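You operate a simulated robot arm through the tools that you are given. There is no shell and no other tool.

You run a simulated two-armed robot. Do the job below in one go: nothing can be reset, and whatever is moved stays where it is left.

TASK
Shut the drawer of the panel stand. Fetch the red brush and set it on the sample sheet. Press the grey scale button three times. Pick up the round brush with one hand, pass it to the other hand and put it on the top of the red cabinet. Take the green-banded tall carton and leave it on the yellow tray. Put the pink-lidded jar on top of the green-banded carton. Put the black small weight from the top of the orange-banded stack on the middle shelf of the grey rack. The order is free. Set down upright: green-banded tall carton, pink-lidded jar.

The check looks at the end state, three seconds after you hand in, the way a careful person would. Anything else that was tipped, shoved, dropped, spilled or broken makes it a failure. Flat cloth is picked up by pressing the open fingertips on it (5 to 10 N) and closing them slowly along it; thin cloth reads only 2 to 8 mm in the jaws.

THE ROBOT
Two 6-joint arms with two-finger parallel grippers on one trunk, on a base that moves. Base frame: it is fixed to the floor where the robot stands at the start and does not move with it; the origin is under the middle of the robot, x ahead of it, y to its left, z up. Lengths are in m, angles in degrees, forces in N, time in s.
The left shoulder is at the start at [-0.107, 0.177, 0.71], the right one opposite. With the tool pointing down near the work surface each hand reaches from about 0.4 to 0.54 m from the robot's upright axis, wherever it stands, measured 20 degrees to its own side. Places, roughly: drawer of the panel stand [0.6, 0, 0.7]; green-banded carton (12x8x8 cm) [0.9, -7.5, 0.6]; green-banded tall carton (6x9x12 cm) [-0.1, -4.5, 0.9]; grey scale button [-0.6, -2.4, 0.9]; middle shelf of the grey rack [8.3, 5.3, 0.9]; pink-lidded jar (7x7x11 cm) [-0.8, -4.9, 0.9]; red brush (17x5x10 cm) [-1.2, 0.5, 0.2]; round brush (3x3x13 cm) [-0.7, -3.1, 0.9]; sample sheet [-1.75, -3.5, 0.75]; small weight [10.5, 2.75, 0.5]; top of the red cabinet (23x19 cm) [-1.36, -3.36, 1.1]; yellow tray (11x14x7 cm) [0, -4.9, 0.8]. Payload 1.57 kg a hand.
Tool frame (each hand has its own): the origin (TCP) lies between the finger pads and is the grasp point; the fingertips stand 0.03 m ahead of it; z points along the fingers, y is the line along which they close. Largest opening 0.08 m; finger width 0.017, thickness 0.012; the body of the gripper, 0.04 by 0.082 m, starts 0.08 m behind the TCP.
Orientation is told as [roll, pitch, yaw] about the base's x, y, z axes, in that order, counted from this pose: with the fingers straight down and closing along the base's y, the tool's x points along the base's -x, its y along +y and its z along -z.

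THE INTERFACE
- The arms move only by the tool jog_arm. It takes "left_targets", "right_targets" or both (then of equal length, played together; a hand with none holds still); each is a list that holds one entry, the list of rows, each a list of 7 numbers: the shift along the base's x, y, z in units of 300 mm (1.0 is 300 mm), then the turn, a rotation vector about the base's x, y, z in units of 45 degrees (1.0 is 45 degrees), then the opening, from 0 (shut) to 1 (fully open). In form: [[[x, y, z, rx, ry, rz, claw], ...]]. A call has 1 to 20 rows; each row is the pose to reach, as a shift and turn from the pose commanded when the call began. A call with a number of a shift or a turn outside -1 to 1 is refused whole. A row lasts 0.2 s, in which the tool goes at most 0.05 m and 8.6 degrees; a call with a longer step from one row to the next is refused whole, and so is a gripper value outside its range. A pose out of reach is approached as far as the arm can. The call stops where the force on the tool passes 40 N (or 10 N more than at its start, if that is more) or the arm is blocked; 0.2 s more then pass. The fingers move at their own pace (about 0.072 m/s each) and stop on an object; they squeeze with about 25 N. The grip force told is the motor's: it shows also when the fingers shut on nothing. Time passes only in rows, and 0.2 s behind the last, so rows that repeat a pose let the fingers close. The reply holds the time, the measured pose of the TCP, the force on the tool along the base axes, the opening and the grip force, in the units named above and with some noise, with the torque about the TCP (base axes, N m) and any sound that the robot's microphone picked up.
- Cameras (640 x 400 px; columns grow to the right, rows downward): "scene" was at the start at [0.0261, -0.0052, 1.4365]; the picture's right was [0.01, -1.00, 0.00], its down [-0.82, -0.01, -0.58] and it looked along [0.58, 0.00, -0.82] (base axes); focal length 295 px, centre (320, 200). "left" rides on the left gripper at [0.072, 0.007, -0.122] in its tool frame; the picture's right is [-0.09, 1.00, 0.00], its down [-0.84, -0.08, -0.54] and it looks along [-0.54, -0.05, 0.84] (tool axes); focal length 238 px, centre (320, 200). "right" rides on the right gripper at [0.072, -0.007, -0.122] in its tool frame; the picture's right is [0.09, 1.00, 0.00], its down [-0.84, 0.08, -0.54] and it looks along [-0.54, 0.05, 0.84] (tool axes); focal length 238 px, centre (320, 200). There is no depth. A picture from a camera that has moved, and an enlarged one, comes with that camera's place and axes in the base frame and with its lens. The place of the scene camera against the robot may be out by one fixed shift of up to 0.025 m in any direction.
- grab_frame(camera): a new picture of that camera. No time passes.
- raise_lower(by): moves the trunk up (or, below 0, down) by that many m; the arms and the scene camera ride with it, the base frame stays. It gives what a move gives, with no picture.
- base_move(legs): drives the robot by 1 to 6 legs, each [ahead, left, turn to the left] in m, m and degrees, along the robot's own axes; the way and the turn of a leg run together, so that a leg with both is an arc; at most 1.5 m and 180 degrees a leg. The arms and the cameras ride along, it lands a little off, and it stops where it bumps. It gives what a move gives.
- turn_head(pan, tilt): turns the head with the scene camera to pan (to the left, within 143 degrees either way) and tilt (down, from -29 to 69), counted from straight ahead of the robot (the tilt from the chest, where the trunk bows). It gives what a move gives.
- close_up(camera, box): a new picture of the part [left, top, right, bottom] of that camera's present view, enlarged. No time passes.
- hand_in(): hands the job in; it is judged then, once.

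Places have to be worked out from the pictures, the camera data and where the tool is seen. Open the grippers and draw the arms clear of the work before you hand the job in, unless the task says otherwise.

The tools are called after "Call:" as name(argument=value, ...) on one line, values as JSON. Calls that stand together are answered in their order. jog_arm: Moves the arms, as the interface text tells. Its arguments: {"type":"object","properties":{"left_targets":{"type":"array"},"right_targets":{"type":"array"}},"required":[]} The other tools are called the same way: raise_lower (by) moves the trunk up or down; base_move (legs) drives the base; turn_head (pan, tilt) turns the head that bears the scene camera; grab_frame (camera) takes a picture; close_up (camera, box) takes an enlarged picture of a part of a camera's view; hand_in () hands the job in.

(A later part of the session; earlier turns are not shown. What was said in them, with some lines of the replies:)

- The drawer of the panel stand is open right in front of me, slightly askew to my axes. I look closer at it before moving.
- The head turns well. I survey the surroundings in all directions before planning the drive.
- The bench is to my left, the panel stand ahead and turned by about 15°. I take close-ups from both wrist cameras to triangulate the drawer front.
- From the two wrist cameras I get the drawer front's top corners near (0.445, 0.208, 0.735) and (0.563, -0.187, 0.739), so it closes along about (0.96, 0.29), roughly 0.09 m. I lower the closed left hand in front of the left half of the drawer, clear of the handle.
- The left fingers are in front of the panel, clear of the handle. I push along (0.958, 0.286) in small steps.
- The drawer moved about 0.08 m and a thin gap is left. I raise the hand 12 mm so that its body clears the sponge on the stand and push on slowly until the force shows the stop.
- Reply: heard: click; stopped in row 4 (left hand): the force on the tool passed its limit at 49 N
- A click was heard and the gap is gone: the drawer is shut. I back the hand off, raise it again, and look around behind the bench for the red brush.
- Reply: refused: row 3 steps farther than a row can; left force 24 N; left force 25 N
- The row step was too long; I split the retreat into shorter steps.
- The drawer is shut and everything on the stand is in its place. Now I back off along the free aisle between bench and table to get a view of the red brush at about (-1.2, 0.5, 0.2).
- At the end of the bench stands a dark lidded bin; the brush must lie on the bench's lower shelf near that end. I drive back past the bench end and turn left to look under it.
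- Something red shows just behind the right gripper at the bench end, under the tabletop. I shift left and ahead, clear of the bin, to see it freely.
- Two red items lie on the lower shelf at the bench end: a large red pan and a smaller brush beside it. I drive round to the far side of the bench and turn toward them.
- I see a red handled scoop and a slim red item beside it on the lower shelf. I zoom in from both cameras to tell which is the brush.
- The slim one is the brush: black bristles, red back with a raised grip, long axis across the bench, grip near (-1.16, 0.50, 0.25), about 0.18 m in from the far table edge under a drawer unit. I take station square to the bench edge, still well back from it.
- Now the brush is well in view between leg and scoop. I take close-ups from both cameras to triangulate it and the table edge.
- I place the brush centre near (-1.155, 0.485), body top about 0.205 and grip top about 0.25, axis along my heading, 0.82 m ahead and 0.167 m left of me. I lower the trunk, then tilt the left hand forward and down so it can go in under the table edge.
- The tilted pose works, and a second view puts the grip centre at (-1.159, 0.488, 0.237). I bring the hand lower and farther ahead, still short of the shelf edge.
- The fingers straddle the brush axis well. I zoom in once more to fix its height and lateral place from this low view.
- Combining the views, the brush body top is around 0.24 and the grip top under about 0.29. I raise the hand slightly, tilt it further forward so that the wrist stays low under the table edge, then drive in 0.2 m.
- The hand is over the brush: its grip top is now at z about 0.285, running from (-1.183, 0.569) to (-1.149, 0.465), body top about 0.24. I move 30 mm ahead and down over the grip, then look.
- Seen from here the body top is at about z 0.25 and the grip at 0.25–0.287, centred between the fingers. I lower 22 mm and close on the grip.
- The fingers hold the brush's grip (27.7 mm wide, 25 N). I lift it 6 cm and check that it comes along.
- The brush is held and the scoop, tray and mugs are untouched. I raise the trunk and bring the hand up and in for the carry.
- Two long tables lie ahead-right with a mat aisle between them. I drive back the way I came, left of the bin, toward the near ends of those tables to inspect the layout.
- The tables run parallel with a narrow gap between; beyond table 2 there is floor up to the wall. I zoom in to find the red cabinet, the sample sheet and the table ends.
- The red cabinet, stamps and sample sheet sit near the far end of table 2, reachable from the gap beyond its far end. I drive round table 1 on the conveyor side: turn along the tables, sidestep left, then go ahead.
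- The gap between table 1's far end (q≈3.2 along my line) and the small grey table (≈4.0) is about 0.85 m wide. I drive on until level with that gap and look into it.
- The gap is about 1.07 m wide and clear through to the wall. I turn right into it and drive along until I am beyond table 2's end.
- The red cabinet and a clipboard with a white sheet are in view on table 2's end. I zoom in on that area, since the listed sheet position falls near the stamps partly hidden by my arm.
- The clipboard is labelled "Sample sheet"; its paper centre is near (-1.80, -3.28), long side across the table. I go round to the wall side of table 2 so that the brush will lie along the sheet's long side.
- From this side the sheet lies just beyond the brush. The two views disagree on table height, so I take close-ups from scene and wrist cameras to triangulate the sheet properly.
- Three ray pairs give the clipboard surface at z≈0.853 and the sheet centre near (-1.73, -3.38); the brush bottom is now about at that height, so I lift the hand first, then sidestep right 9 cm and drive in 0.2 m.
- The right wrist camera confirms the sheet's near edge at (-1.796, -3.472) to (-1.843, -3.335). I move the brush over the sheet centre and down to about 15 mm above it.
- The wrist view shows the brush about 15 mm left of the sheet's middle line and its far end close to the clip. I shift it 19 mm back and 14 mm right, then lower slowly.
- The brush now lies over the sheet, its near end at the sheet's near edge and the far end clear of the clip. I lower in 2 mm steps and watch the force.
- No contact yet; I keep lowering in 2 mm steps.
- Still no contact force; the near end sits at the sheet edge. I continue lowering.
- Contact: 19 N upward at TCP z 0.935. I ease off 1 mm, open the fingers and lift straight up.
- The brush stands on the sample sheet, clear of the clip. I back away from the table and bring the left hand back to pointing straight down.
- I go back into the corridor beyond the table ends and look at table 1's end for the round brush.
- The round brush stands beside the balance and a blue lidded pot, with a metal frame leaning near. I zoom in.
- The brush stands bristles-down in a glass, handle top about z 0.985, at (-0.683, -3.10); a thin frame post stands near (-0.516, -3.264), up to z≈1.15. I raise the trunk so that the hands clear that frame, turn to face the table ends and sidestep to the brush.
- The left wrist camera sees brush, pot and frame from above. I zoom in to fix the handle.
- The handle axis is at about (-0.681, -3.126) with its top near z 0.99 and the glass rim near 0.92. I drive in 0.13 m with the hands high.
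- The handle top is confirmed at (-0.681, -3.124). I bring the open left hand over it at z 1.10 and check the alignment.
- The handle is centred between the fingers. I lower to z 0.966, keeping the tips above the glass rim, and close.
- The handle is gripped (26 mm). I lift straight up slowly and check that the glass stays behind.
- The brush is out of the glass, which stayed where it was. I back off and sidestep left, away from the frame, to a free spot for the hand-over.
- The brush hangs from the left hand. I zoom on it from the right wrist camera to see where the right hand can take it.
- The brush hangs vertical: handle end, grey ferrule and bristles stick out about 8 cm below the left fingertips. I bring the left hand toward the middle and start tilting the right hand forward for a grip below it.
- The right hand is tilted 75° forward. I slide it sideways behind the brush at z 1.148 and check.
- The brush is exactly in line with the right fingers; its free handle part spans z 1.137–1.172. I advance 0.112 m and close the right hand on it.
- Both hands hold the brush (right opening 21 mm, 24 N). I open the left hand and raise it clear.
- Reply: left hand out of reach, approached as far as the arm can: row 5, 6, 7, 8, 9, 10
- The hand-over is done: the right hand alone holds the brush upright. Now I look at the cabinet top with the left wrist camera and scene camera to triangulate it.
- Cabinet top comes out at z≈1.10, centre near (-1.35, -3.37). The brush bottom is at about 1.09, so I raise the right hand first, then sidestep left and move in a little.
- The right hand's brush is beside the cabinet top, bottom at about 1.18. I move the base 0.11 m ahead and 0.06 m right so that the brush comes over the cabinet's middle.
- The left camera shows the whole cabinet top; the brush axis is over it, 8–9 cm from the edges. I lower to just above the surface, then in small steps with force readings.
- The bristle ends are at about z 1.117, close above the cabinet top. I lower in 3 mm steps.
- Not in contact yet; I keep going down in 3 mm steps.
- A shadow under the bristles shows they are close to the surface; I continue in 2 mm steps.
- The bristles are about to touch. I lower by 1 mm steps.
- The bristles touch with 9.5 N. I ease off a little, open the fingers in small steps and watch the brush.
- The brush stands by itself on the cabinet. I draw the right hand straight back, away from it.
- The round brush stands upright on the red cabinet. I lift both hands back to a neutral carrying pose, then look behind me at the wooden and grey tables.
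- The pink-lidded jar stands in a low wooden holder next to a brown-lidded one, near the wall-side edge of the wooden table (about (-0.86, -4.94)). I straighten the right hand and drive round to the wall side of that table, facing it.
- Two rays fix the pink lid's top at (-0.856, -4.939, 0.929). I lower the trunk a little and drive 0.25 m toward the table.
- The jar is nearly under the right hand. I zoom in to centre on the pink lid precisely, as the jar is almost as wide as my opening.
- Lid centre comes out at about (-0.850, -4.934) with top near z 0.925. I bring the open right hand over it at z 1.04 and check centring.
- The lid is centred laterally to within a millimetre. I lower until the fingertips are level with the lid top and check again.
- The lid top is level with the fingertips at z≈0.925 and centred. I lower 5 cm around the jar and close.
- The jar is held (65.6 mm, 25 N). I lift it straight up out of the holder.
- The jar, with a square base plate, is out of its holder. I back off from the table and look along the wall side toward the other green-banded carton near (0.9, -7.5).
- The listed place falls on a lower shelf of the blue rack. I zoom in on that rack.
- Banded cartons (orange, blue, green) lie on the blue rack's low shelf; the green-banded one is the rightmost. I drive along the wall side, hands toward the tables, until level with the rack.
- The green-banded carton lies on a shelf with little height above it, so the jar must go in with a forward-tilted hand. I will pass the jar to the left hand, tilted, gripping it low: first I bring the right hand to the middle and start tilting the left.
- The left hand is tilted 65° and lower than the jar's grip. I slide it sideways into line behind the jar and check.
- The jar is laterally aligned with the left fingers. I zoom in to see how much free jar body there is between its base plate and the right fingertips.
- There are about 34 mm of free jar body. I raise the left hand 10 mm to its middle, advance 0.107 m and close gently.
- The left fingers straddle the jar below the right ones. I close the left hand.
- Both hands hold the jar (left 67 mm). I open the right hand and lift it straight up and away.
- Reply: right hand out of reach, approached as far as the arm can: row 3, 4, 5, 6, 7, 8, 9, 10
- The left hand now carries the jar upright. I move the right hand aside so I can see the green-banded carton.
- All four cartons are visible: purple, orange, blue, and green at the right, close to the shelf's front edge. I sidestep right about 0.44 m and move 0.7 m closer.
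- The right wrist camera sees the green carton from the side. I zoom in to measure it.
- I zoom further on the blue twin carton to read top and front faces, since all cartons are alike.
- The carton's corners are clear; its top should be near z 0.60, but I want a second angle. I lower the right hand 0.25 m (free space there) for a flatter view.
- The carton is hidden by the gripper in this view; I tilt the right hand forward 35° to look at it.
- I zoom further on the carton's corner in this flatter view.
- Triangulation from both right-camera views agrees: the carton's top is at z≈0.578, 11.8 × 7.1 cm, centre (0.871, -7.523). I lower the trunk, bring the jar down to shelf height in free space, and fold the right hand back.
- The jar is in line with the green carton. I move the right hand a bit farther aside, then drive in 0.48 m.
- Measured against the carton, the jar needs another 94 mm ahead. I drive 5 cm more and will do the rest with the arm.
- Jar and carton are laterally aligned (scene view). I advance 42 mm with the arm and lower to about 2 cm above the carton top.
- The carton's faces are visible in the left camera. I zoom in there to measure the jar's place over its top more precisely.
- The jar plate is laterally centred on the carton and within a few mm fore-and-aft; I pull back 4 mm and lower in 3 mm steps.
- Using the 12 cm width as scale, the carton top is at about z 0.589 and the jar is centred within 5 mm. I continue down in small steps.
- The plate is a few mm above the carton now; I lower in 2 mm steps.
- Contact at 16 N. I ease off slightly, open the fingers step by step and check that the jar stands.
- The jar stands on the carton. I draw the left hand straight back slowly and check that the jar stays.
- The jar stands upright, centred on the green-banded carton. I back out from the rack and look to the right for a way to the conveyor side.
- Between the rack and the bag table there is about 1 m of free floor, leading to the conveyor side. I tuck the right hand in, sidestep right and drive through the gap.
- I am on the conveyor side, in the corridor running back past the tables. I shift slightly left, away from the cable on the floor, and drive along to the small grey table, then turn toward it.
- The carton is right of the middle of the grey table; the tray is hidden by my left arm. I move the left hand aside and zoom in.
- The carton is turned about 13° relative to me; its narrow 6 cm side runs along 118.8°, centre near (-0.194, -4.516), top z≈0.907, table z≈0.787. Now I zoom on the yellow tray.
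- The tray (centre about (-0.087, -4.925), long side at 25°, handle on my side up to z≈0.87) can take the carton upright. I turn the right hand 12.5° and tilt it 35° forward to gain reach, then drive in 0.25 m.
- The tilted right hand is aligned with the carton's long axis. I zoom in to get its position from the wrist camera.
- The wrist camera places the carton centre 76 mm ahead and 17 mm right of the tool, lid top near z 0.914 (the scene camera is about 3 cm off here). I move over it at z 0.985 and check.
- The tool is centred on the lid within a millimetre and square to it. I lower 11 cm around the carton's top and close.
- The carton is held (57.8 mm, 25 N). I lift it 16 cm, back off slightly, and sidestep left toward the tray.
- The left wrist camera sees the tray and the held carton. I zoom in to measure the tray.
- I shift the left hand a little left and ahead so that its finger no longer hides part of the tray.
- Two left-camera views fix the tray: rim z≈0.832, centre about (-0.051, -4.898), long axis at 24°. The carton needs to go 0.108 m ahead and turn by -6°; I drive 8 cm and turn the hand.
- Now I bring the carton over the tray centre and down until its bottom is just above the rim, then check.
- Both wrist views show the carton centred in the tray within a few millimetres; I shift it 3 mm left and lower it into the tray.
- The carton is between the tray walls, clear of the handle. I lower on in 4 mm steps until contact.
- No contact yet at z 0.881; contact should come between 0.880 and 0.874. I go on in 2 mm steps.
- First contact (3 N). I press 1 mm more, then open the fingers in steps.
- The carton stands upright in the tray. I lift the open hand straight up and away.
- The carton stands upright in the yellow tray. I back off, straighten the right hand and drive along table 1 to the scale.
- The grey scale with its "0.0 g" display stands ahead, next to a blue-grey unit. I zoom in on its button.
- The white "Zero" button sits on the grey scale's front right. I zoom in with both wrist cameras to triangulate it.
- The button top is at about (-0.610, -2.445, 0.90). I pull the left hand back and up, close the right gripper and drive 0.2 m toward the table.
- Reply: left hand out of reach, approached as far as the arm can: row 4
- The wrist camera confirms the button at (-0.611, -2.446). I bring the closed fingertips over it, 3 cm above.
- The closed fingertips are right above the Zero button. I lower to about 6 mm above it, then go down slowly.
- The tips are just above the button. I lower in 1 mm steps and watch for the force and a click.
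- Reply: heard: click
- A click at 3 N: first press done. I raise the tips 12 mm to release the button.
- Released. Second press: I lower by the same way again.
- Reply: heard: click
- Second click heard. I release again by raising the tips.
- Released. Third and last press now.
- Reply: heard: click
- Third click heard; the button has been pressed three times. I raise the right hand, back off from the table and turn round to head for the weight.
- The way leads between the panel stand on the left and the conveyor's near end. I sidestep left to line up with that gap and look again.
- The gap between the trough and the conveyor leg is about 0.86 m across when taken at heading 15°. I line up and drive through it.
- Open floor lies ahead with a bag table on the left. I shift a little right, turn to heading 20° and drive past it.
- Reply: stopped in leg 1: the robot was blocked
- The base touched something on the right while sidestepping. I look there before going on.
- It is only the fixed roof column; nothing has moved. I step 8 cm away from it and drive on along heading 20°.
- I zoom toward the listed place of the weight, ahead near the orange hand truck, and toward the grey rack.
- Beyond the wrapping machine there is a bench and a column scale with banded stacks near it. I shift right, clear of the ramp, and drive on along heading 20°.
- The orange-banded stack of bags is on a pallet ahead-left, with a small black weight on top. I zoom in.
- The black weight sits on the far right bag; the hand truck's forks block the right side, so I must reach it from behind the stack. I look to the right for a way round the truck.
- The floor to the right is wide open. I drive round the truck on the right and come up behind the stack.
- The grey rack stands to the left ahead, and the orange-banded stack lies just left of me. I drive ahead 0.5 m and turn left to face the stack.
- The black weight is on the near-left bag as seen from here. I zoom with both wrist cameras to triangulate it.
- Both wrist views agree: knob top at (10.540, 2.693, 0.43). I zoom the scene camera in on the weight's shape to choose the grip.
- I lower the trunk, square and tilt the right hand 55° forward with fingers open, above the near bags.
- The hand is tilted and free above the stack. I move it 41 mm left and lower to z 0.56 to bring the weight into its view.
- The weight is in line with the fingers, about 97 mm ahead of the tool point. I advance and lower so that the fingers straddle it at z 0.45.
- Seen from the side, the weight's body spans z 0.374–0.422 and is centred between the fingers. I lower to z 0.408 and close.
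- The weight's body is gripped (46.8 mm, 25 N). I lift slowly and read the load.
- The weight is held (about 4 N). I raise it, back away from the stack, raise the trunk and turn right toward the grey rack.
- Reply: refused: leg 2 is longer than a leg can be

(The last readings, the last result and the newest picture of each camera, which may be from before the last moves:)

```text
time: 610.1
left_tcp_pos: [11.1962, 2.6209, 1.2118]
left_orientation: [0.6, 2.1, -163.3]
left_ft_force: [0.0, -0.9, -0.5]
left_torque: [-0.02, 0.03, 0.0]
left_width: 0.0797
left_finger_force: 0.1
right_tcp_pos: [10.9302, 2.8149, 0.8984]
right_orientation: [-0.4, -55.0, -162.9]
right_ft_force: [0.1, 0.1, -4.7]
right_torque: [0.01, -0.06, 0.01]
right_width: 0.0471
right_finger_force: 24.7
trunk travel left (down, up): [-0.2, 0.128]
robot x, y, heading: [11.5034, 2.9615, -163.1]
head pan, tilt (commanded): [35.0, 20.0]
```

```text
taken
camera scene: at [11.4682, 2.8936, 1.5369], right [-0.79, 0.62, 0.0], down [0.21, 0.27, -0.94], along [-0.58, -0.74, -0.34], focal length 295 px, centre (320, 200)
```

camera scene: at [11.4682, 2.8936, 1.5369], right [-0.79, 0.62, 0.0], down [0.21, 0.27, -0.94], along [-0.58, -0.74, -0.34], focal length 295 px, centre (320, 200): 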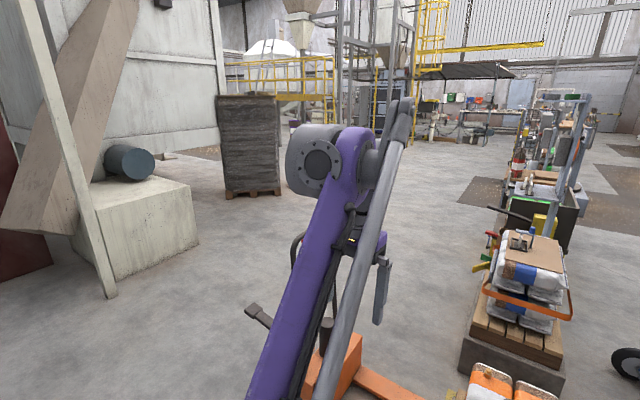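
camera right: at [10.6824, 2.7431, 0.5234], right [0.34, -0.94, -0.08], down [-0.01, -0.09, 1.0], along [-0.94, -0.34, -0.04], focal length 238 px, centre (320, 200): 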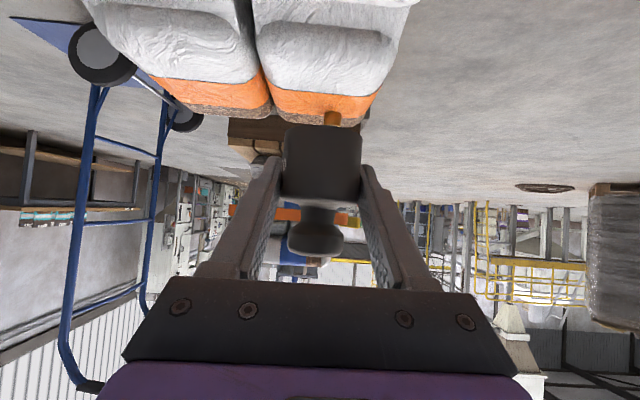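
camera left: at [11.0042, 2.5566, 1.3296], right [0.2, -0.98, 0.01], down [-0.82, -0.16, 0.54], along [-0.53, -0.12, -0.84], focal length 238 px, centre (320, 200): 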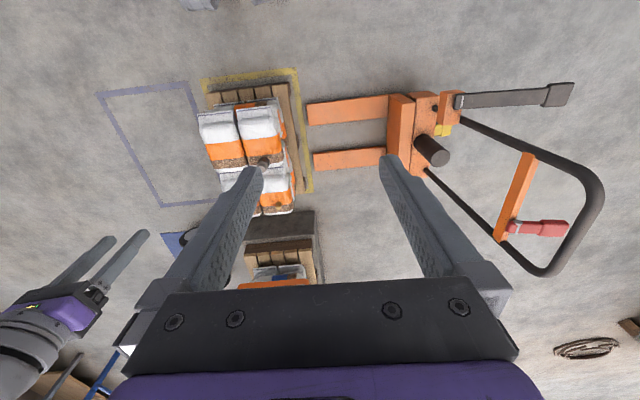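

The drive leg was too long and was refused; I split it: turn right first, then go ahead in two shorter legs.

Call:
base_move(legs=[[0, 0, -90], [1.4, 0, 0]])

Call:
turn_head(pan=35, tilt=20)

Call:
grab_frame(camera="scene")

Call:
turn_head(pan=75, tilt=25)

Call:
grab_frame(camera="scene")

```text
time: 620.9
left_tcp_pos: [10.7632, 4.6088, 1.2118]
left_orientation: [0.7, 2.2, 106.2]
left_ft_force: [-0.3, -0.1, -0.4]
left_torque: [0.01, 0.02, 0.03]
left_width: 0.08
left_finger_force: 0.1
right_tcp_pos: [10.9585, 4.8734, 0.8974]
right_orientation: [-0.4, -55.1, 106.8]
right_ft_force: [0.4, -0.3, -5.5]
right_torque: [-0.06, -0.01, -0.01]
right_width: 0.0472
right_finger_force: 24.6
trunk travel left (down, up): [-0.2, 0.128]
robot x, y, heading: [11.1039, 4.3005, 106.6]
head pan, tilt (commanded): [35.0, 20.0]
```

```text
time: 621.5
left_tcp_pos: [10.7644, 4.6092, 1.2112]
left_orientation: [0.6, 2.1, 106.2]
left_ft_force: [0.9, 0.1, -0.6]
left_torque: [0.01, -0.01, 0.01]
left_width: 0.08
left_finger_force: 0.1
right_tcp_pos: [10.9596, 4.8734, 0.8974]
right_orientation: [-0.4, -55.1, 106.8]
right_ft_force: [0.1, -0.9, -6.2]
right_torque: [-0.08, -0.02, 0.02]
right_width: 0.0468
right_finger_force: 24.6
trunk travel left (down, up): [-0.2, 0.128]
robot x, y, heading: [11.1055, 4.304, 106.4]
head pan, tilt (commanded): [35.0, 20.0]
```

```text
taken
camera scene: at [11.0277, 4.3162, 1.5369], right [0.62, 0.78, 0.0], down [0.27, -0.21, -0.94], along [-0.74, 0.58, -0.34], focal length 295 px, centre (320, 200)
```

scene: 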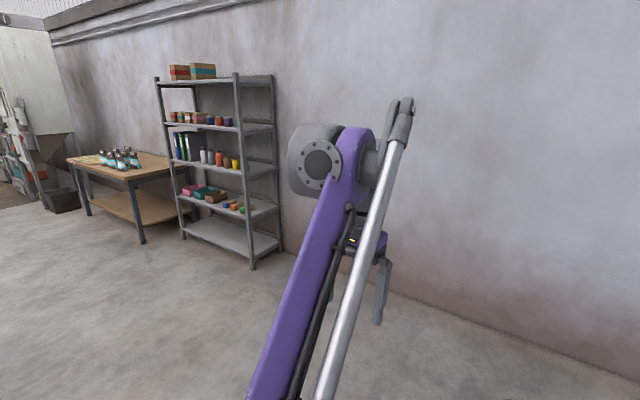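

```text
time: 622.6
left_tcp_pos: [10.7642, 4.6093, 1.2107]
left_orientation: [0.6, 2.0, 106.2]
left_ft_force: [0.5, 1.0, 0.0]
left_torque: [-0.02, 0.01, 0.0]
left_width: 0.0798
left_finger_force: 0.0
right_tcp_pos: [10.959, 4.872, 0.8971]
right_orientation: [-0.4, -55.1, 106.8]
right_ft_force: [0.0, 0.3, -5.0]
right_torque: [-0.08, -0.02, 0.03]
right_width: 0.0466
right_finger_force: 23.8
trunk travel left (down, up): [-0.2, 0.128]
robot x, y, heading: [11.1034, 4.3012, 106.7]
head pan, tilt (commanded): [75.0, 25.0]
```

```text
taken
camera scene: at [11.0086, 4.2557, 1.5289], right [-0.03, 1.0, 0.0], down [0.42, 0.01, -0.91], along [-0.91, -0.02, -0.42], focal length 295 px, centre (320, 200)
```

scene: 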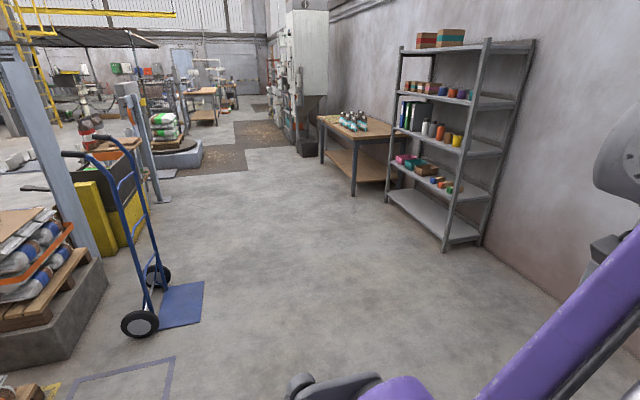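

The grey rack's middle (third of five) shelf is at z≈0.90 with bottles and binders on it. I sidestep left to stand in front of the rack at 1.2 m distance and look for a free spot.

Call:
base_move(legs=[[0.25, 1.25, 0.4], [0.24, 1.25, 0.4]])

Call:
turn_head(pan=0, tilt=25)

Call:
grab_frame(camera="scene")

Call:
grab_frame(camera="right")

```text
time: 644.6
left_tcp_pos: [8.2173, 4.3318, 1.2108]
left_orientation: [0.5, 2.1, 107.4]
left_ft_force: [0.3, 0.7, 0.2]
left_torque: [0.02, -0.03, -0.01]
left_width: 0.0802
left_finger_force: 0.0
right_tcp_pos: [8.4065, 4.6012, 0.899]
right_orientation: [-0.5, -55.1, 108.0]
right_ft_force: [0.7, -0.2, -5.2]
right_torque: [-0.01, 0.0, 0.02]
right_width: 0.047
right_finger_force: 24.9
trunk travel left (down, up): [-0.2, 0.128]
robot x, y, heading: [8.5654, 4.0334, 107.7]
head pan, tilt (commanded): [75.0, 25.0]
```

```text
time: 646.1
left_tcp_pos: [8.218, 4.3317, 1.2113]
left_orientation: [0.6, 2.1, 107.4]
left_ft_force: [-0.1, -0.5, 0.3]
left_torque: [-0.01, 0.01, -0.03]
left_width: 0.08
left_finger_force: 0.1
right_tcp_pos: [8.4087, 4.5996, 0.8974]
right_orientation: [-0.4, -55.2, 107.9]
right_ft_force: [0.4, -0.4, -4.4]
right_torque: [-0.02, 0.03, -0.01]
right_width: 0.0472
right_finger_force: 25.1
trunk travel left (down, up): [-0.2, 0.128]
robot x, y, heading: [8.5626, 4.0293, 107.8]
head pan, tilt (commanded): [0.0, 25.0]
```

```text
taken
camera scene: at [8.5335, 4.0759, 1.5288], right [0.95, 0.31, 0.0], down [0.13, -0.4, -0.91], along [-0.28, 0.86, -0.42], focal length 295 px, centre (320, 200)
```

scene: 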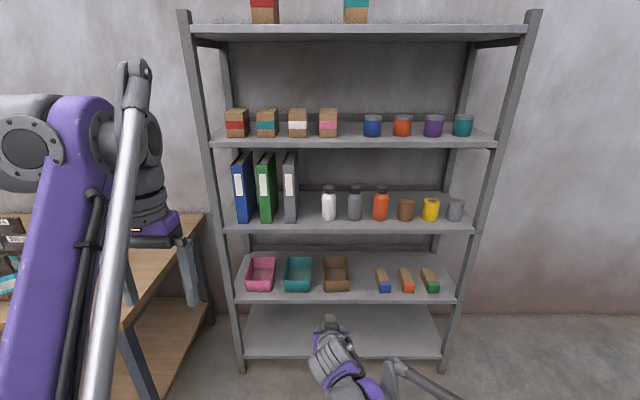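

```text
taken
camera right: at [8.4566, 4.4671, 0.9081], right [-0.93, -0.35, -0.08], down [-0.09, 0.01, 1.0], along [-0.35, 0.94, -0.04], focal length 238 px, centre (320, 200)
```

right: 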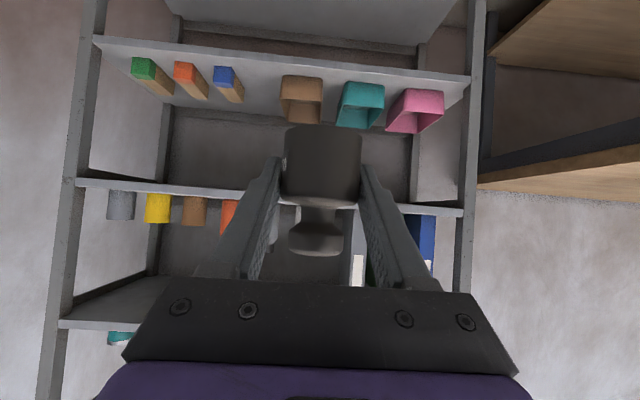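

The middle shelf holds binders on the left and bottles and cups on the right, with a gap between the grey binder and the white bottle. I zoom in on it.

Call:
close_up(camera="scene", box=[210, 140, 490, 240])

Call:
close_up(camera="scene", box=[270, 170, 370, 240])

```text
2.29 times, centred on (350, 190) of scene
camera zoom: at [8.5335, 4.0759, 1.5288], right [0.95, 0.31, 0.0], down [0.13, -0.4, -0.91], along [-0.28, 0.86, -0.42], focal length 673 px, centre (251, 223)
```

zoom: 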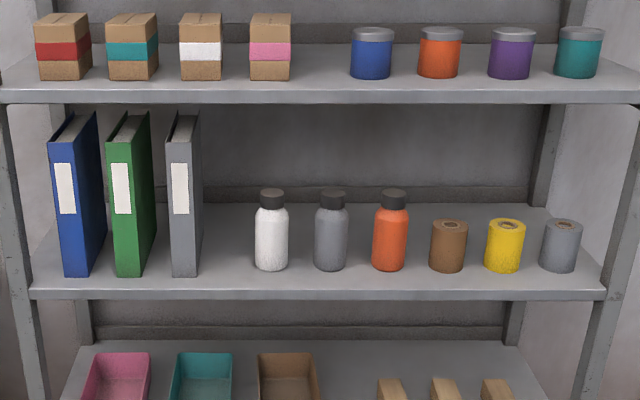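

```text
5.71 times, centred on (320, 205) of scene
camera zoom: at [8.5335, 4.0759, 1.5288], right [0.95, 0.31, 0.0], down [0.13, -0.4, -0.91], along [-0.28, 0.86, -0.42], focal length 1684 px, centre (320, 171)
```

zoom: 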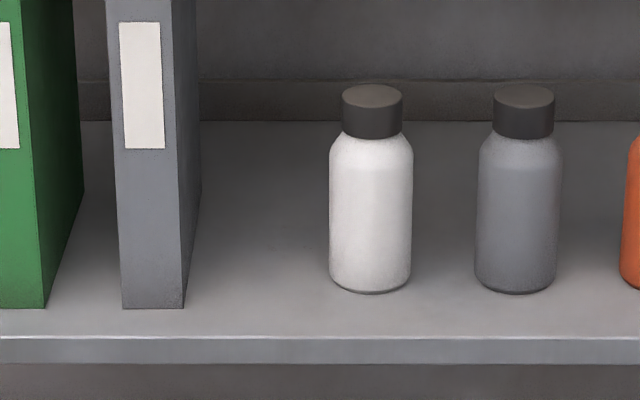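

The gap between grey binder and white bottle is about 10 cm wide; the weight (4.7 cm) fits with its centre some 5–6 cm in from the shelf edge. I sidestep 9 cm left and drive in 0.38 m.

Call:
base_move(legs=[[0.38, 0.086, -0.3]])

Call:
turn_head(pan=0, tilt=35)

Call:
grab_frame(camera="scene")

Call:
grab_frame(camera="right")

```text
time: 648.6
left_tcp_pos: [8.0235, 4.6704, 1.2113]
left_orientation: [0.6, 2.2, 107.1]
left_ft_force: [0.1, -0.2, 0.8]
left_torque: [-0.04, -0.01, 0.0]
left_width: 0.0801
left_finger_force: 0.1
right_tcp_pos: [8.2135, 4.9369, 0.8976]
right_orientation: [-0.4, -54.9, 107.6]
right_ft_force: [0.1, -0.4, -5.3]
right_torque: [-0.03, -0.01, 0.0]
right_width: 0.0468
right_finger_force: 25.2
trunk travel left (down, up): [-0.2, 0.128]
robot x, y, heading: [8.3654, 4.3663, 107.7]
head pan, tilt (commanded): [0.0, 25.0]
```

```text
time: 649.3
left_tcp_pos: [8.0236, 4.6698, 1.2122]
left_orientation: [0.6, 2.0, 107.1]
left_ft_force: [0.0, 1.1, -0.2]
left_torque: [0.01, -0.02, 0.0]
left_width: 0.0802
left_finger_force: 0.0
right_tcp_pos: [8.2146, 4.9367, 0.8975]
right_orientation: [-0.5, -55.2, 107.7]
right_ft_force: [0.0, -0.5, -4.5]
right_torque: [-0.03, -0.05, -0.03]
right_width: 0.0471
right_finger_force: 25.0
trunk travel left (down, up): [-0.2, 0.128]
robot x, y, heading: [8.3651, 4.3681, 107.6]
head pan, tilt (commanded): [0.0, 35.0]
```

```text
taken
camera scene: at [8.3383, 4.4073, 1.5131], right [0.95, 0.3, 0.0], down [0.17, -0.55, -0.82], along [-0.24, 0.78, -0.57], focal length 295 px, centre (320, 200)
```

scene: 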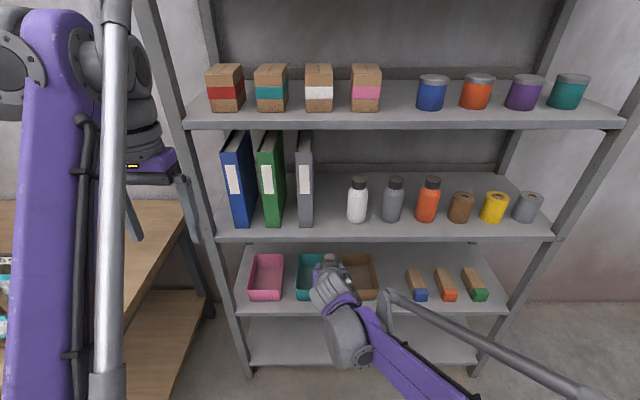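

```text
taken
camera right: at [8.2627, 4.8028, 0.9081], right [-0.94, -0.34, -0.08], down [-0.09, 0.01, 1.0], along [-0.34, 0.94, -0.04], focal length 238 px, centre (320, 200)
```

right: 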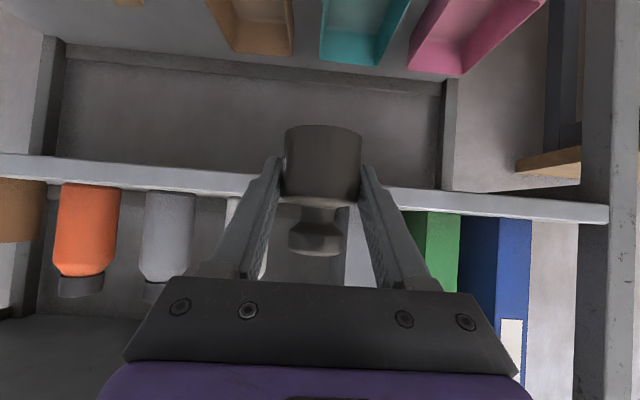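

The hand is in line with the gap. I raise it 10 cm to see the shelf surface and gap from above.

Call:
jog_arm(right_targets=[[[0, 0, 0.12, 0, 0, 0, 0], [0, 0, 0.24, 0, 0, 0, 0], [0, 0, 0.35, 0, 0, 0, 0], [0, 0, 0.35, 0, 0, 0, 0]]])

Call:
grab_frame(camera="right")

Call:
close_up(camera="scene", box=[210, 120, 450, 290])

```text
time: 650.3
left_tcp_pos: [8.0231, 4.6693, 1.2115]
left_orientation: [0.6, 2.1, 107.0]
left_ft_force: [-0.6, -0.1, -0.4]
left_torque: [0.01, 0.02, -0.01]
left_width: 0.0799
left_finger_force: 0.2
right_tcp_pos: [8.2138, 4.9364, 1.0035]
right_orientation: [-0.3, -55.0, 107.6]
right_ft_force: [-0.4, 0.0, -4.6]
right_torque: [-0.01, -0.02, -0.03]
right_width: 0.0468
right_finger_force: 24.8
trunk travel left (down, up): [-0.2, 0.128]
robot x, y, heading: [8.3645, 4.3648, 107.5]
head pan, tilt (commanded): [0.0, 35.0]
```

```text
taken
camera right: at [8.2626, 4.8023, 1.0138], right [-0.94, -0.34, -0.08], down [-0.09, 0.01, 1.0], along [-0.34, 0.94, -0.04], focal length 238 px, centre (320, 200)
```

right: 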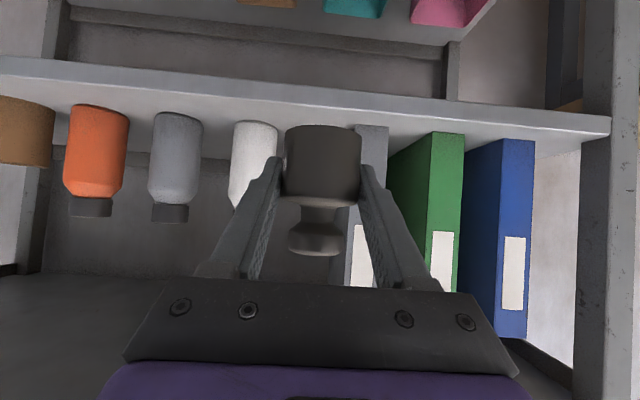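

```text
2.35 times, centred on (330, 205) of scene
camera zoom: at [8.3381, 4.4076, 1.5131], right [0.95, 0.3, 0.0], down [0.17, -0.55, -0.82], along [-0.24, 0.78, -0.57], focal length 693 px, centre (296, 188)
```

zoom: 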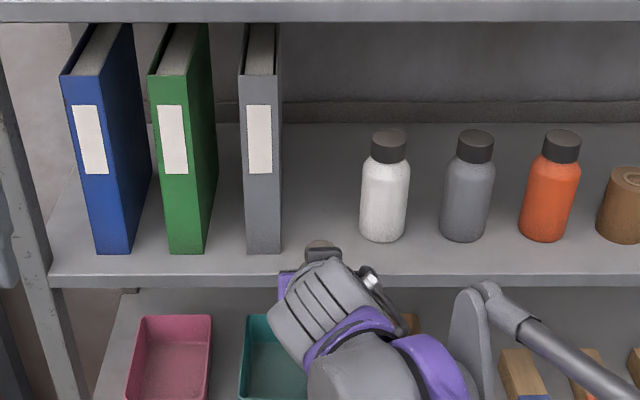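

I zoom on the shelf edge and gap in the wrist view to measure distance and height.

Call:
close_up(camera="right", box=[200, 60, 440, 220])

```text
2.50 times, centred on (320, 140) of right
camera zoom: at [8.2626, 4.8023, 1.0138], right [-0.94, -0.34, -0.08], down [-0.09, 0.01, 1.0], along [-0.34, 0.94, -0.04], focal length 596 px, centre (320, 350)
```

zoom: 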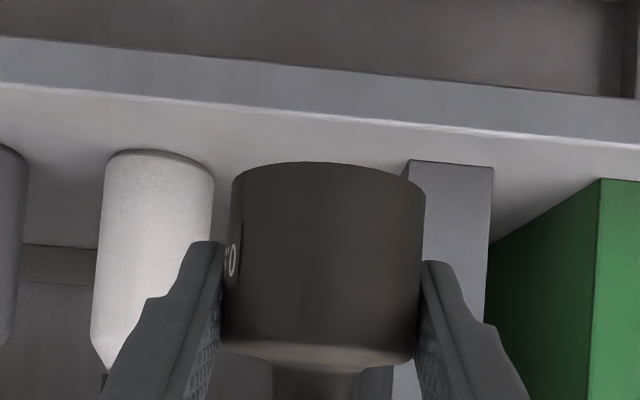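

From the wrist views the shelf top is at z≈0.896, its edge 0.127 m ahead of the tool point, and the gap is ±56 mm about the middle. I drive 0.163 m ahead with the weight held 7 cm above the shelf.

Call:
base_move(legs=[[0.163, -0.006, 0]])

Call:
grab_frame(camera="right")

Call:
close_up(camera="scene", box=[200, 180, 440, 350])

```text
time: 651.7
left_tcp_pos: [7.9798, 4.8257, 1.2112]
left_orientation: [0.7, 2.3, 107.0]
left_ft_force: [0.0, 0.0, -0.5]
left_torque: [-0.03, -0.03, 0.0]
left_width: 0.0801
left_finger_force: 0.0
right_tcp_pos: [8.1712, 5.0923, 1.0025]
right_orientation: [-0.5, -55.0, 107.5]
right_ft_force: [-0.1, -0.7, -4.6]
right_torque: [-0.01, -0.04, -0.03]
right_width: 0.0472
right_finger_force: 25.1
trunk travel left (down, up): [-0.2, 0.128]
robot x, y, heading: [8.3265, 4.524, 107.5]
head pan, tilt (commanded): [0.0, 35.0]
```

```text
taken
camera right: at [8.22, 4.9583, 1.0133], right [-0.94, -0.34, -0.08], down [-0.09, 0.01, 1.0], along [-0.34, 0.94, -0.04], focal length 238 px, centre (320, 200)
```

right: 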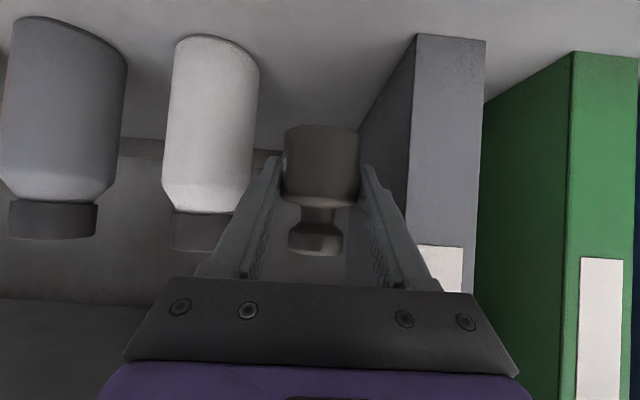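

```text
2.35 times, centred on (320, 265) of scene
camera zoom: at [8.2956, 4.5637, 1.5131], right [0.95, 0.3, 0.0], down [0.17, -0.55, -0.82], along [-0.24, 0.78, -0.57], focal length 693 px, centre (320, 47)
```

zoom: 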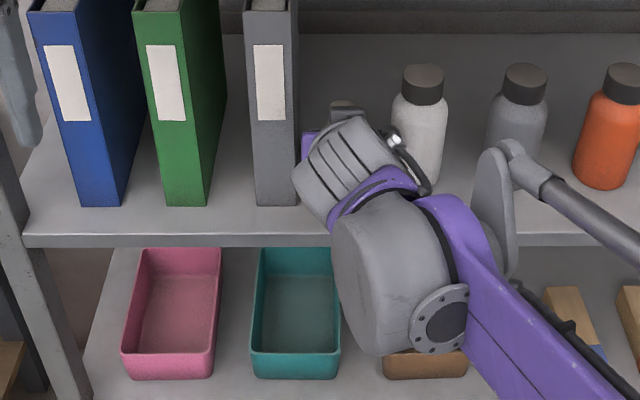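

The weight is over the shelf, centred in the gap, 44 mm in from the edge. I lower to about 1 cm above the shelf, then in small steps.

Call:
jog_arm(right_targets=[[[0, 0, -0.07, 0, 0, 0, 0], [0, 0, -0.14, 0, 0, 0, 0], [0, 0, -0.2, 0, 0, 0, 0], [0, 0, -0.2, 0, 0, 0, 0]]])

Call:
grab_frame(camera="right")

```text
time: 652.7
left_tcp_pos: [7.9808, 4.8247, 1.2109]
left_orientation: [0.6, 2.1, 107.0]
left_ft_force: [-0.3, -0.3, -0.2]
left_torque: [0.0, 0.02, 0.0]
left_width: 0.0801
left_finger_force: 0.1
right_tcp_pos: [8.1707, 5.0911, 0.9414]
right_orientation: [-0.4, -54.9, 107.5]
right_ft_force: [-0.1, 0.3, -4.9]
right_torque: [-0.01, 0.02, 0.04]
right_width: 0.0467
right_finger_force: 25.1
trunk travel left (down, up): [-0.2, 0.128]
robot x, y, heading: [8.3222, 4.5218, 107.5]
head pan, tilt (commanded): [0.0, 35.0]
```

```text
taken
camera right: at [8.2199, 4.9575, 0.9529], right [-0.94, -0.34, -0.08], down [-0.09, 0.01, 1.0], along [-0.34, 0.94, -0.04], focal length 238 px, centre (320, 200)
```

right: 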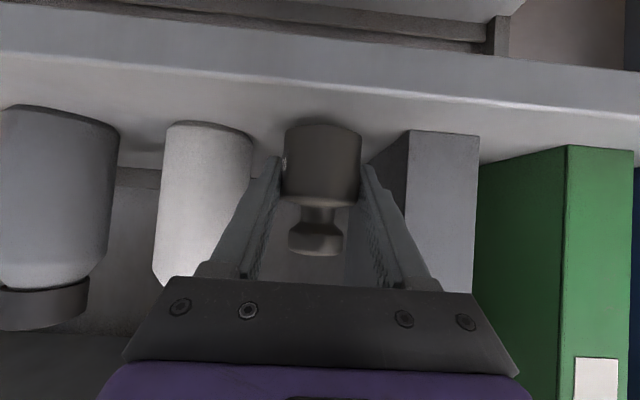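

Close above the shelf now. I lower in 2–3 mm steps until contact.

Call:
jog_arm(right_targets=[[[0, 0, -0.01, 0, 0, 0, 0], [0, 0, -0.02, 0, 0, 0, 0], [0, 0, -0.027, 0, 0, 0, 0]]])

Call:
jog_arm(right_targets=[[[0, 0, -0.006, 0, 0, 0, 0], [0, 0, -0.011, 0, 0, 0, 0]]])

Call:
grab_frame(camera="right")

```text
time: 653.5
left_tcp_pos: [7.9803, 4.825, 1.2116]
left_orientation: [0.6, 2.1, 107.0]
left_ft_force: [-0.5, -0.8, 0.0]
left_torque: [-0.01, -0.02, -0.02]
left_width: 0.0801
left_finger_force: 0.1
right_tcp_pos: [8.1719, 5.0911, 0.9352]
right_orientation: [-0.4, -55.0, 107.6]
right_ft_force: [0.3, -0.8, -4.7]
right_torque: [-0.03, -0.04, -0.02]
right_width: 0.047
right_finger_force: 24.7
trunk travel left (down, up): [-0.2, 0.128]
robot x, y, heading: [8.3263, 4.5199, 107.3]
head pan, tilt (commanded): [0.0, 35.0]
```

```text
time: 654.1
left_tcp_pos: [7.9816, 4.8243, 1.2123]
left_orientation: [0.7, 2.1, 107.1]
left_ft_force: [0.3, 0.6, 0.2]
left_torque: [-0.01, 0.0, -0.01]
left_width: 0.0799
left_finger_force: 0.0
right_tcp_pos: [8.1736, 5.0914, 0.9329]
right_orientation: [-0.4, -55.3, 107.6]
right_ft_force: [0.9, 3.7, 13.5]
right_torque: [-0.23, 0.11, 0.03]
right_width: 0.0469
right_finger_force: 25.5
trunk travel left (down, up): [-0.2, 0.128]
robot x, y, heading: [8.3236, 4.5181, 107.4]
head pan, tilt (commanded): [0.0, 35.0]
```

```text
taken
camera right: at [8.2203, 4.9576, 0.9432], right [-0.93, -0.35, -0.08], down [-0.09, 0.01, 1.0], along [-0.34, 0.94, -0.04], focal length 238 px, centre (320, 200)
```

right: 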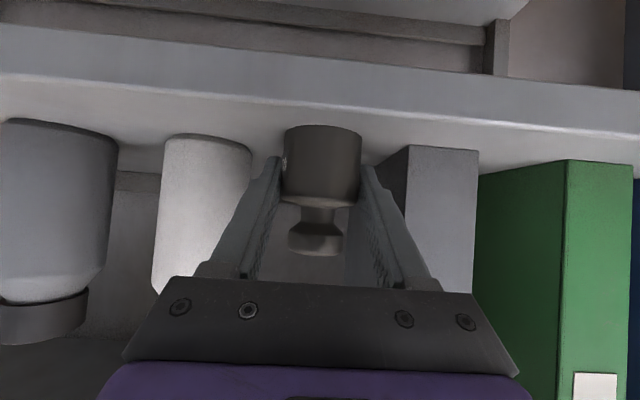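

Contact with the shelf (13 N). I ease off 1 mm and open the fingers only to 60 mm, in steps.

Call:
jog_arm(right_targets=[[[0, 0, 0.003, 0, 0, 0, 0], [0, 0, 0.003, 0, 0, 0, 0.62], [0, 0, 0.003, 0, 0, 0, 0.66], [0, 0, 0.003, 0, 0, 0, 0.7], [0, 0, 0.003, 0, 0, 0, 0.76], [0, 0, 0.003, 0, 0, 0, 0.76]]])

Call:
grab_frame(camera="right")

```text
time: 655.5
left_tcp_pos: [7.9805, 4.8235, 1.2117]
left_orientation: [0.6, 2.1, 107.0]
left_ft_force: [-0.1, 0.1, -0.4]
left_torque: [0.02, 0.0, -0.01]
left_width: 0.0798
left_finger_force: 0.0
right_tcp_pos: [8.1722, 5.0903, 0.9336]
right_orientation: [-0.4, -55.2, 107.6]
right_ft_force: [0.3, 0.3, -0.6]
right_torque: [-0.01, -0.02, -0.01]
right_width: 0.061
right_finger_force: 0.0
trunk travel left (down, up): [-0.2, 0.128]
robot x, y, heading: [8.3224, 4.5203, 107.4]
head pan, tilt (commanded): [0.0, 35.0]
```

```text
taken
camera right: at [8.2201, 4.9576, 0.9433], right [-0.94, -0.34, -0.08], down [-0.09, 0.01, 1.0], along [-0.34, 0.94, -0.04], focal length 238 px, centre (320, 200)
```

right: 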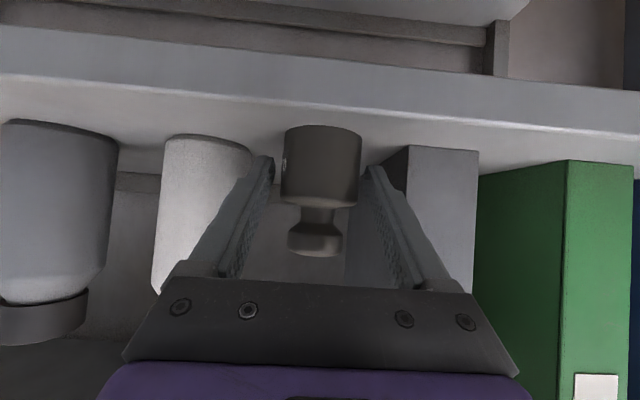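

The weight stands on the middle shelf, free of the fingers. I draw the hand straight back.

Call:
jog_arm(right_targets=[[[0.02, -0.06, 0.005, 0, 0, 0, 0.76], [0.045, -0.14, 0.01, 0, 0, 0, 0.76], [0.085, -0.27, 0.02, 0, 0, 0, 0.76], [0.12, -0.39, 0.03, 0, 0, 0, 0.76]]])

Call:
grab_frame(camera="right")

Call:
base_move(legs=[[-0.3, 0, 0]])

Call:
grab_frame(camera="scene")

```text
time: 656.5
left_tcp_pos: [7.9819, 4.8238, 1.211]
left_orientation: [0.7, 2.0, 107.0]
left_ft_force: [0.2, -0.4, -0.9]
left_torque: [0.0, 0.01, 0.04]
left_width: 0.0799
left_finger_force: 0.0
right_tcp_pos: [8.2092, 4.972, 0.9407]
right_orientation: [-0.5, -55.2, 107.6]
right_ft_force: [0.2, 0.2, 1.3]
right_torque: [-0.03, -0.04, 0.02]
right_width: 0.0607
right_finger_force: 0.0
trunk travel left (down, up): [-0.2, 0.128]
robot x, y, heading: [8.3282, 4.5214, 107.8]
head pan, tilt (commanded): [0.0, 35.0]
```

```text
taken
camera right: at [8.2568, 4.8392, 0.9516], right [-0.94, -0.34, -0.08], down [-0.09, 0.01, 1.0], along [-0.34, 0.94, -0.04], focal length 238 px, centre (320, 200)
```

right: 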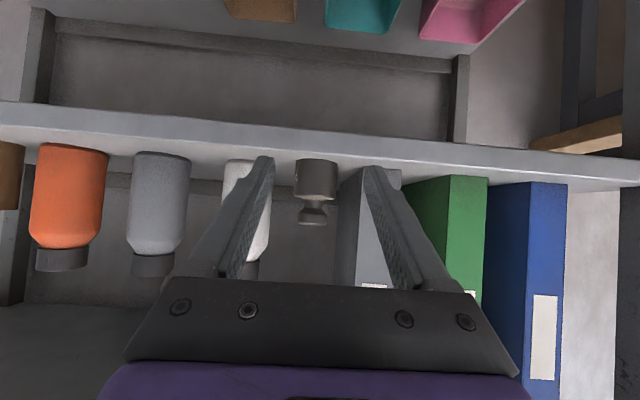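

```text
time: 658.6
left_tcp_pos: [8.0709, 4.5394, 1.2117]
left_orientation: [0.6, 2.1, 106.8]
left_ft_force: [0.1, -0.3, -0.1]
left_torque: [-0.01, 0.03, 0.03]
left_width: 0.0801
left_finger_force: 0.0
right_tcp_pos: [8.2993, 4.6879, 0.9424]
right_orientation: [-0.4, -55.1, 107.3]
right_ft_force: [1.3, -0.3, 0.2]
right_torque: [-0.01, 0.02, 0.01]
right_width: 0.0608
right_finger_force: 0.2
trunk travel left (down, up): [-0.2, 0.128]
robot x, y, heading: [8.4117, 4.237, 107.2]
head pan, tilt (commanded): [0.0, 35.0]
```

```text
taken
camera scene: at [8.3848, 4.277, 1.5131], right [0.96, 0.29, 0.0], down [0.17, -0.55, -0.82], along [-0.24, 0.78, -0.57], focal length 295 px, centre (320, 200)
```

scene: 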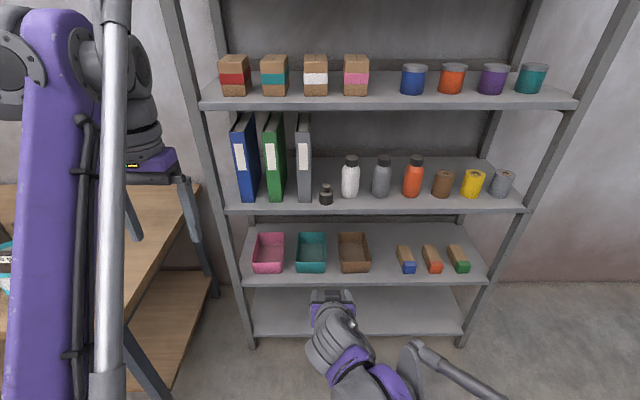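

The black weight stands on the middle shelf in the gap, and nothing else there has moved. I back off farther and open both grippers fully, arms clear of everything.

Call:
base_move(legs=[[-0.4, 0, 0]])

Call:
jog_arm(right_targets=[[[0, 0, 0.03, 0, 0, 0, 1], [0, 0, 0.06, 0, 0, 0, 1], [0, 0, 0.06, 0, 0, 0, 1]]], left_targets=[[[0, 0, 0, 0, 0, 0, 1], [0, 0, 0, 0, 0, 0, 1], [0, 0, 0, 0, 0, 0, 1]]])

Call:
close_up(camera="scene", box=[210, 60, 450, 230])

```text
time: 661.1
left_tcp_pos: [8.1894, 4.158, 1.2116]
left_orientation: [0.6, 2.0, 106.7]
left_ft_force: [-0.4, 0.1, -0.2]
left_torque: [-0.01, -0.01, 0.01]
left_width: 0.0799
left_finger_force: 0.2
right_tcp_pos: [8.418, 4.3053, 0.9422]
right_orientation: [-0.5, -55.0, 107.2]
right_ft_force: [-0.6, 0.7, 0.2]
right_torque: [-0.04, 0.02, -0.03]
right_width: 0.0606
right_finger_force: 0.0
trunk travel left (down, up): [-0.2, 0.128]
robot x, y, heading: [8.5313, 3.8539, 106.9]
head pan, tilt (commanded): [0.0, 35.0]
```

```text
time: 661.9
left_tcp_pos: [8.1878, 4.1605, 1.2116]
left_orientation: [0.6, 2.1, 106.6]
left_ft_force: [-0.5, -0.2, 0.2]
left_torque: [-0.01, 0.03, 0.02]
left_width: 0.0801
left_finger_force: 0.1
right_tcp_pos: [8.4157, 4.3069, 0.9587]
right_orientation: [-0.4, -55.2, 107.3]
right_ft_force: [-0.5, -0.2, 0.2]
right_torque: [-0.04, -0.02, -0.01]
right_width: 0.0799
right_finger_force: 0.0
trunk travel left (down, up): [-0.2, 0.128]
robot x, y, heading: [8.5309, 3.8521, 106.7]
head pan, tilt (commanded): [0.0, 35.0]
```

```text
2.35 times, centred on (330, 145) of scene
camera zoom: at [8.5027, 3.8949, 1.5131], right [0.96, 0.29, 0.0], down [0.17, -0.55, -0.82], along [-0.24, 0.78, -0.57], focal length 693 px, centre (296, 329)
```

zoom: 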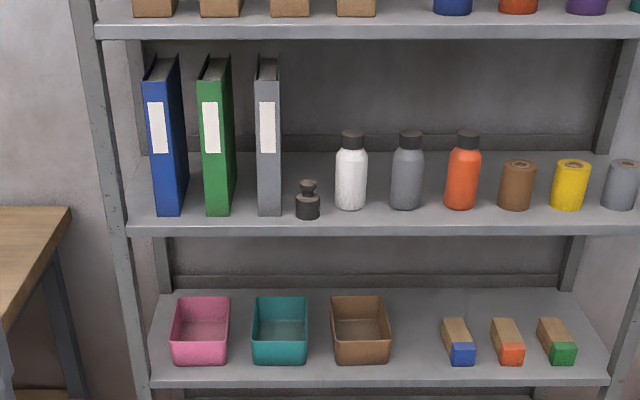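

All parts of the task are done and were seen in place after release: drawer shut with a click, red brush on the sample sheet, three clicks of the scale button, round brush upright on the red cabinet, tall carton upright in the yellow tray, jar upright on the green-banded carton, black weight on the middle shelf. Grippers are open and the arms are clear, so I hand in.

Call:
hand_in()

```text
The job is handed in.
```

I finished every part of the job and handed it in. I don't have the result of the check.

- **Drawer:** pushed shut; it clicked and the gap closed.
- **Red brush:** it stands on its bristles on the sample sheet. Its near end is right at the paper's edge, possibly a few millimetres onto the clipboard.
- **Grey scale:** I pressed the white "Zero" button three times and heard a click each time.
- **Round brush:** lifted out of its glass with the left hand, passed to the right, and stood upright on the red cabinet. It was still standing when I passed by later.
- **Green-banded tall carton:** stands upright in the yellow tray.
- **Pink-lidded jar:** stands upright on the green-banded carton on the blue rack. I passed it from right to left hand on the way, because the shelf was too low to reach in from above.
- **Black weight:** stands on the middle shelf of the grey rack, between the grey binder and the white bottle.

On the way to the weight the robot bumped the fixed roof column beside the conveyor. I looked afterwards and nothing had moved. I saw nothing else tipped, shoved or dropped. The grippers were open and the arms clear when I handed in.
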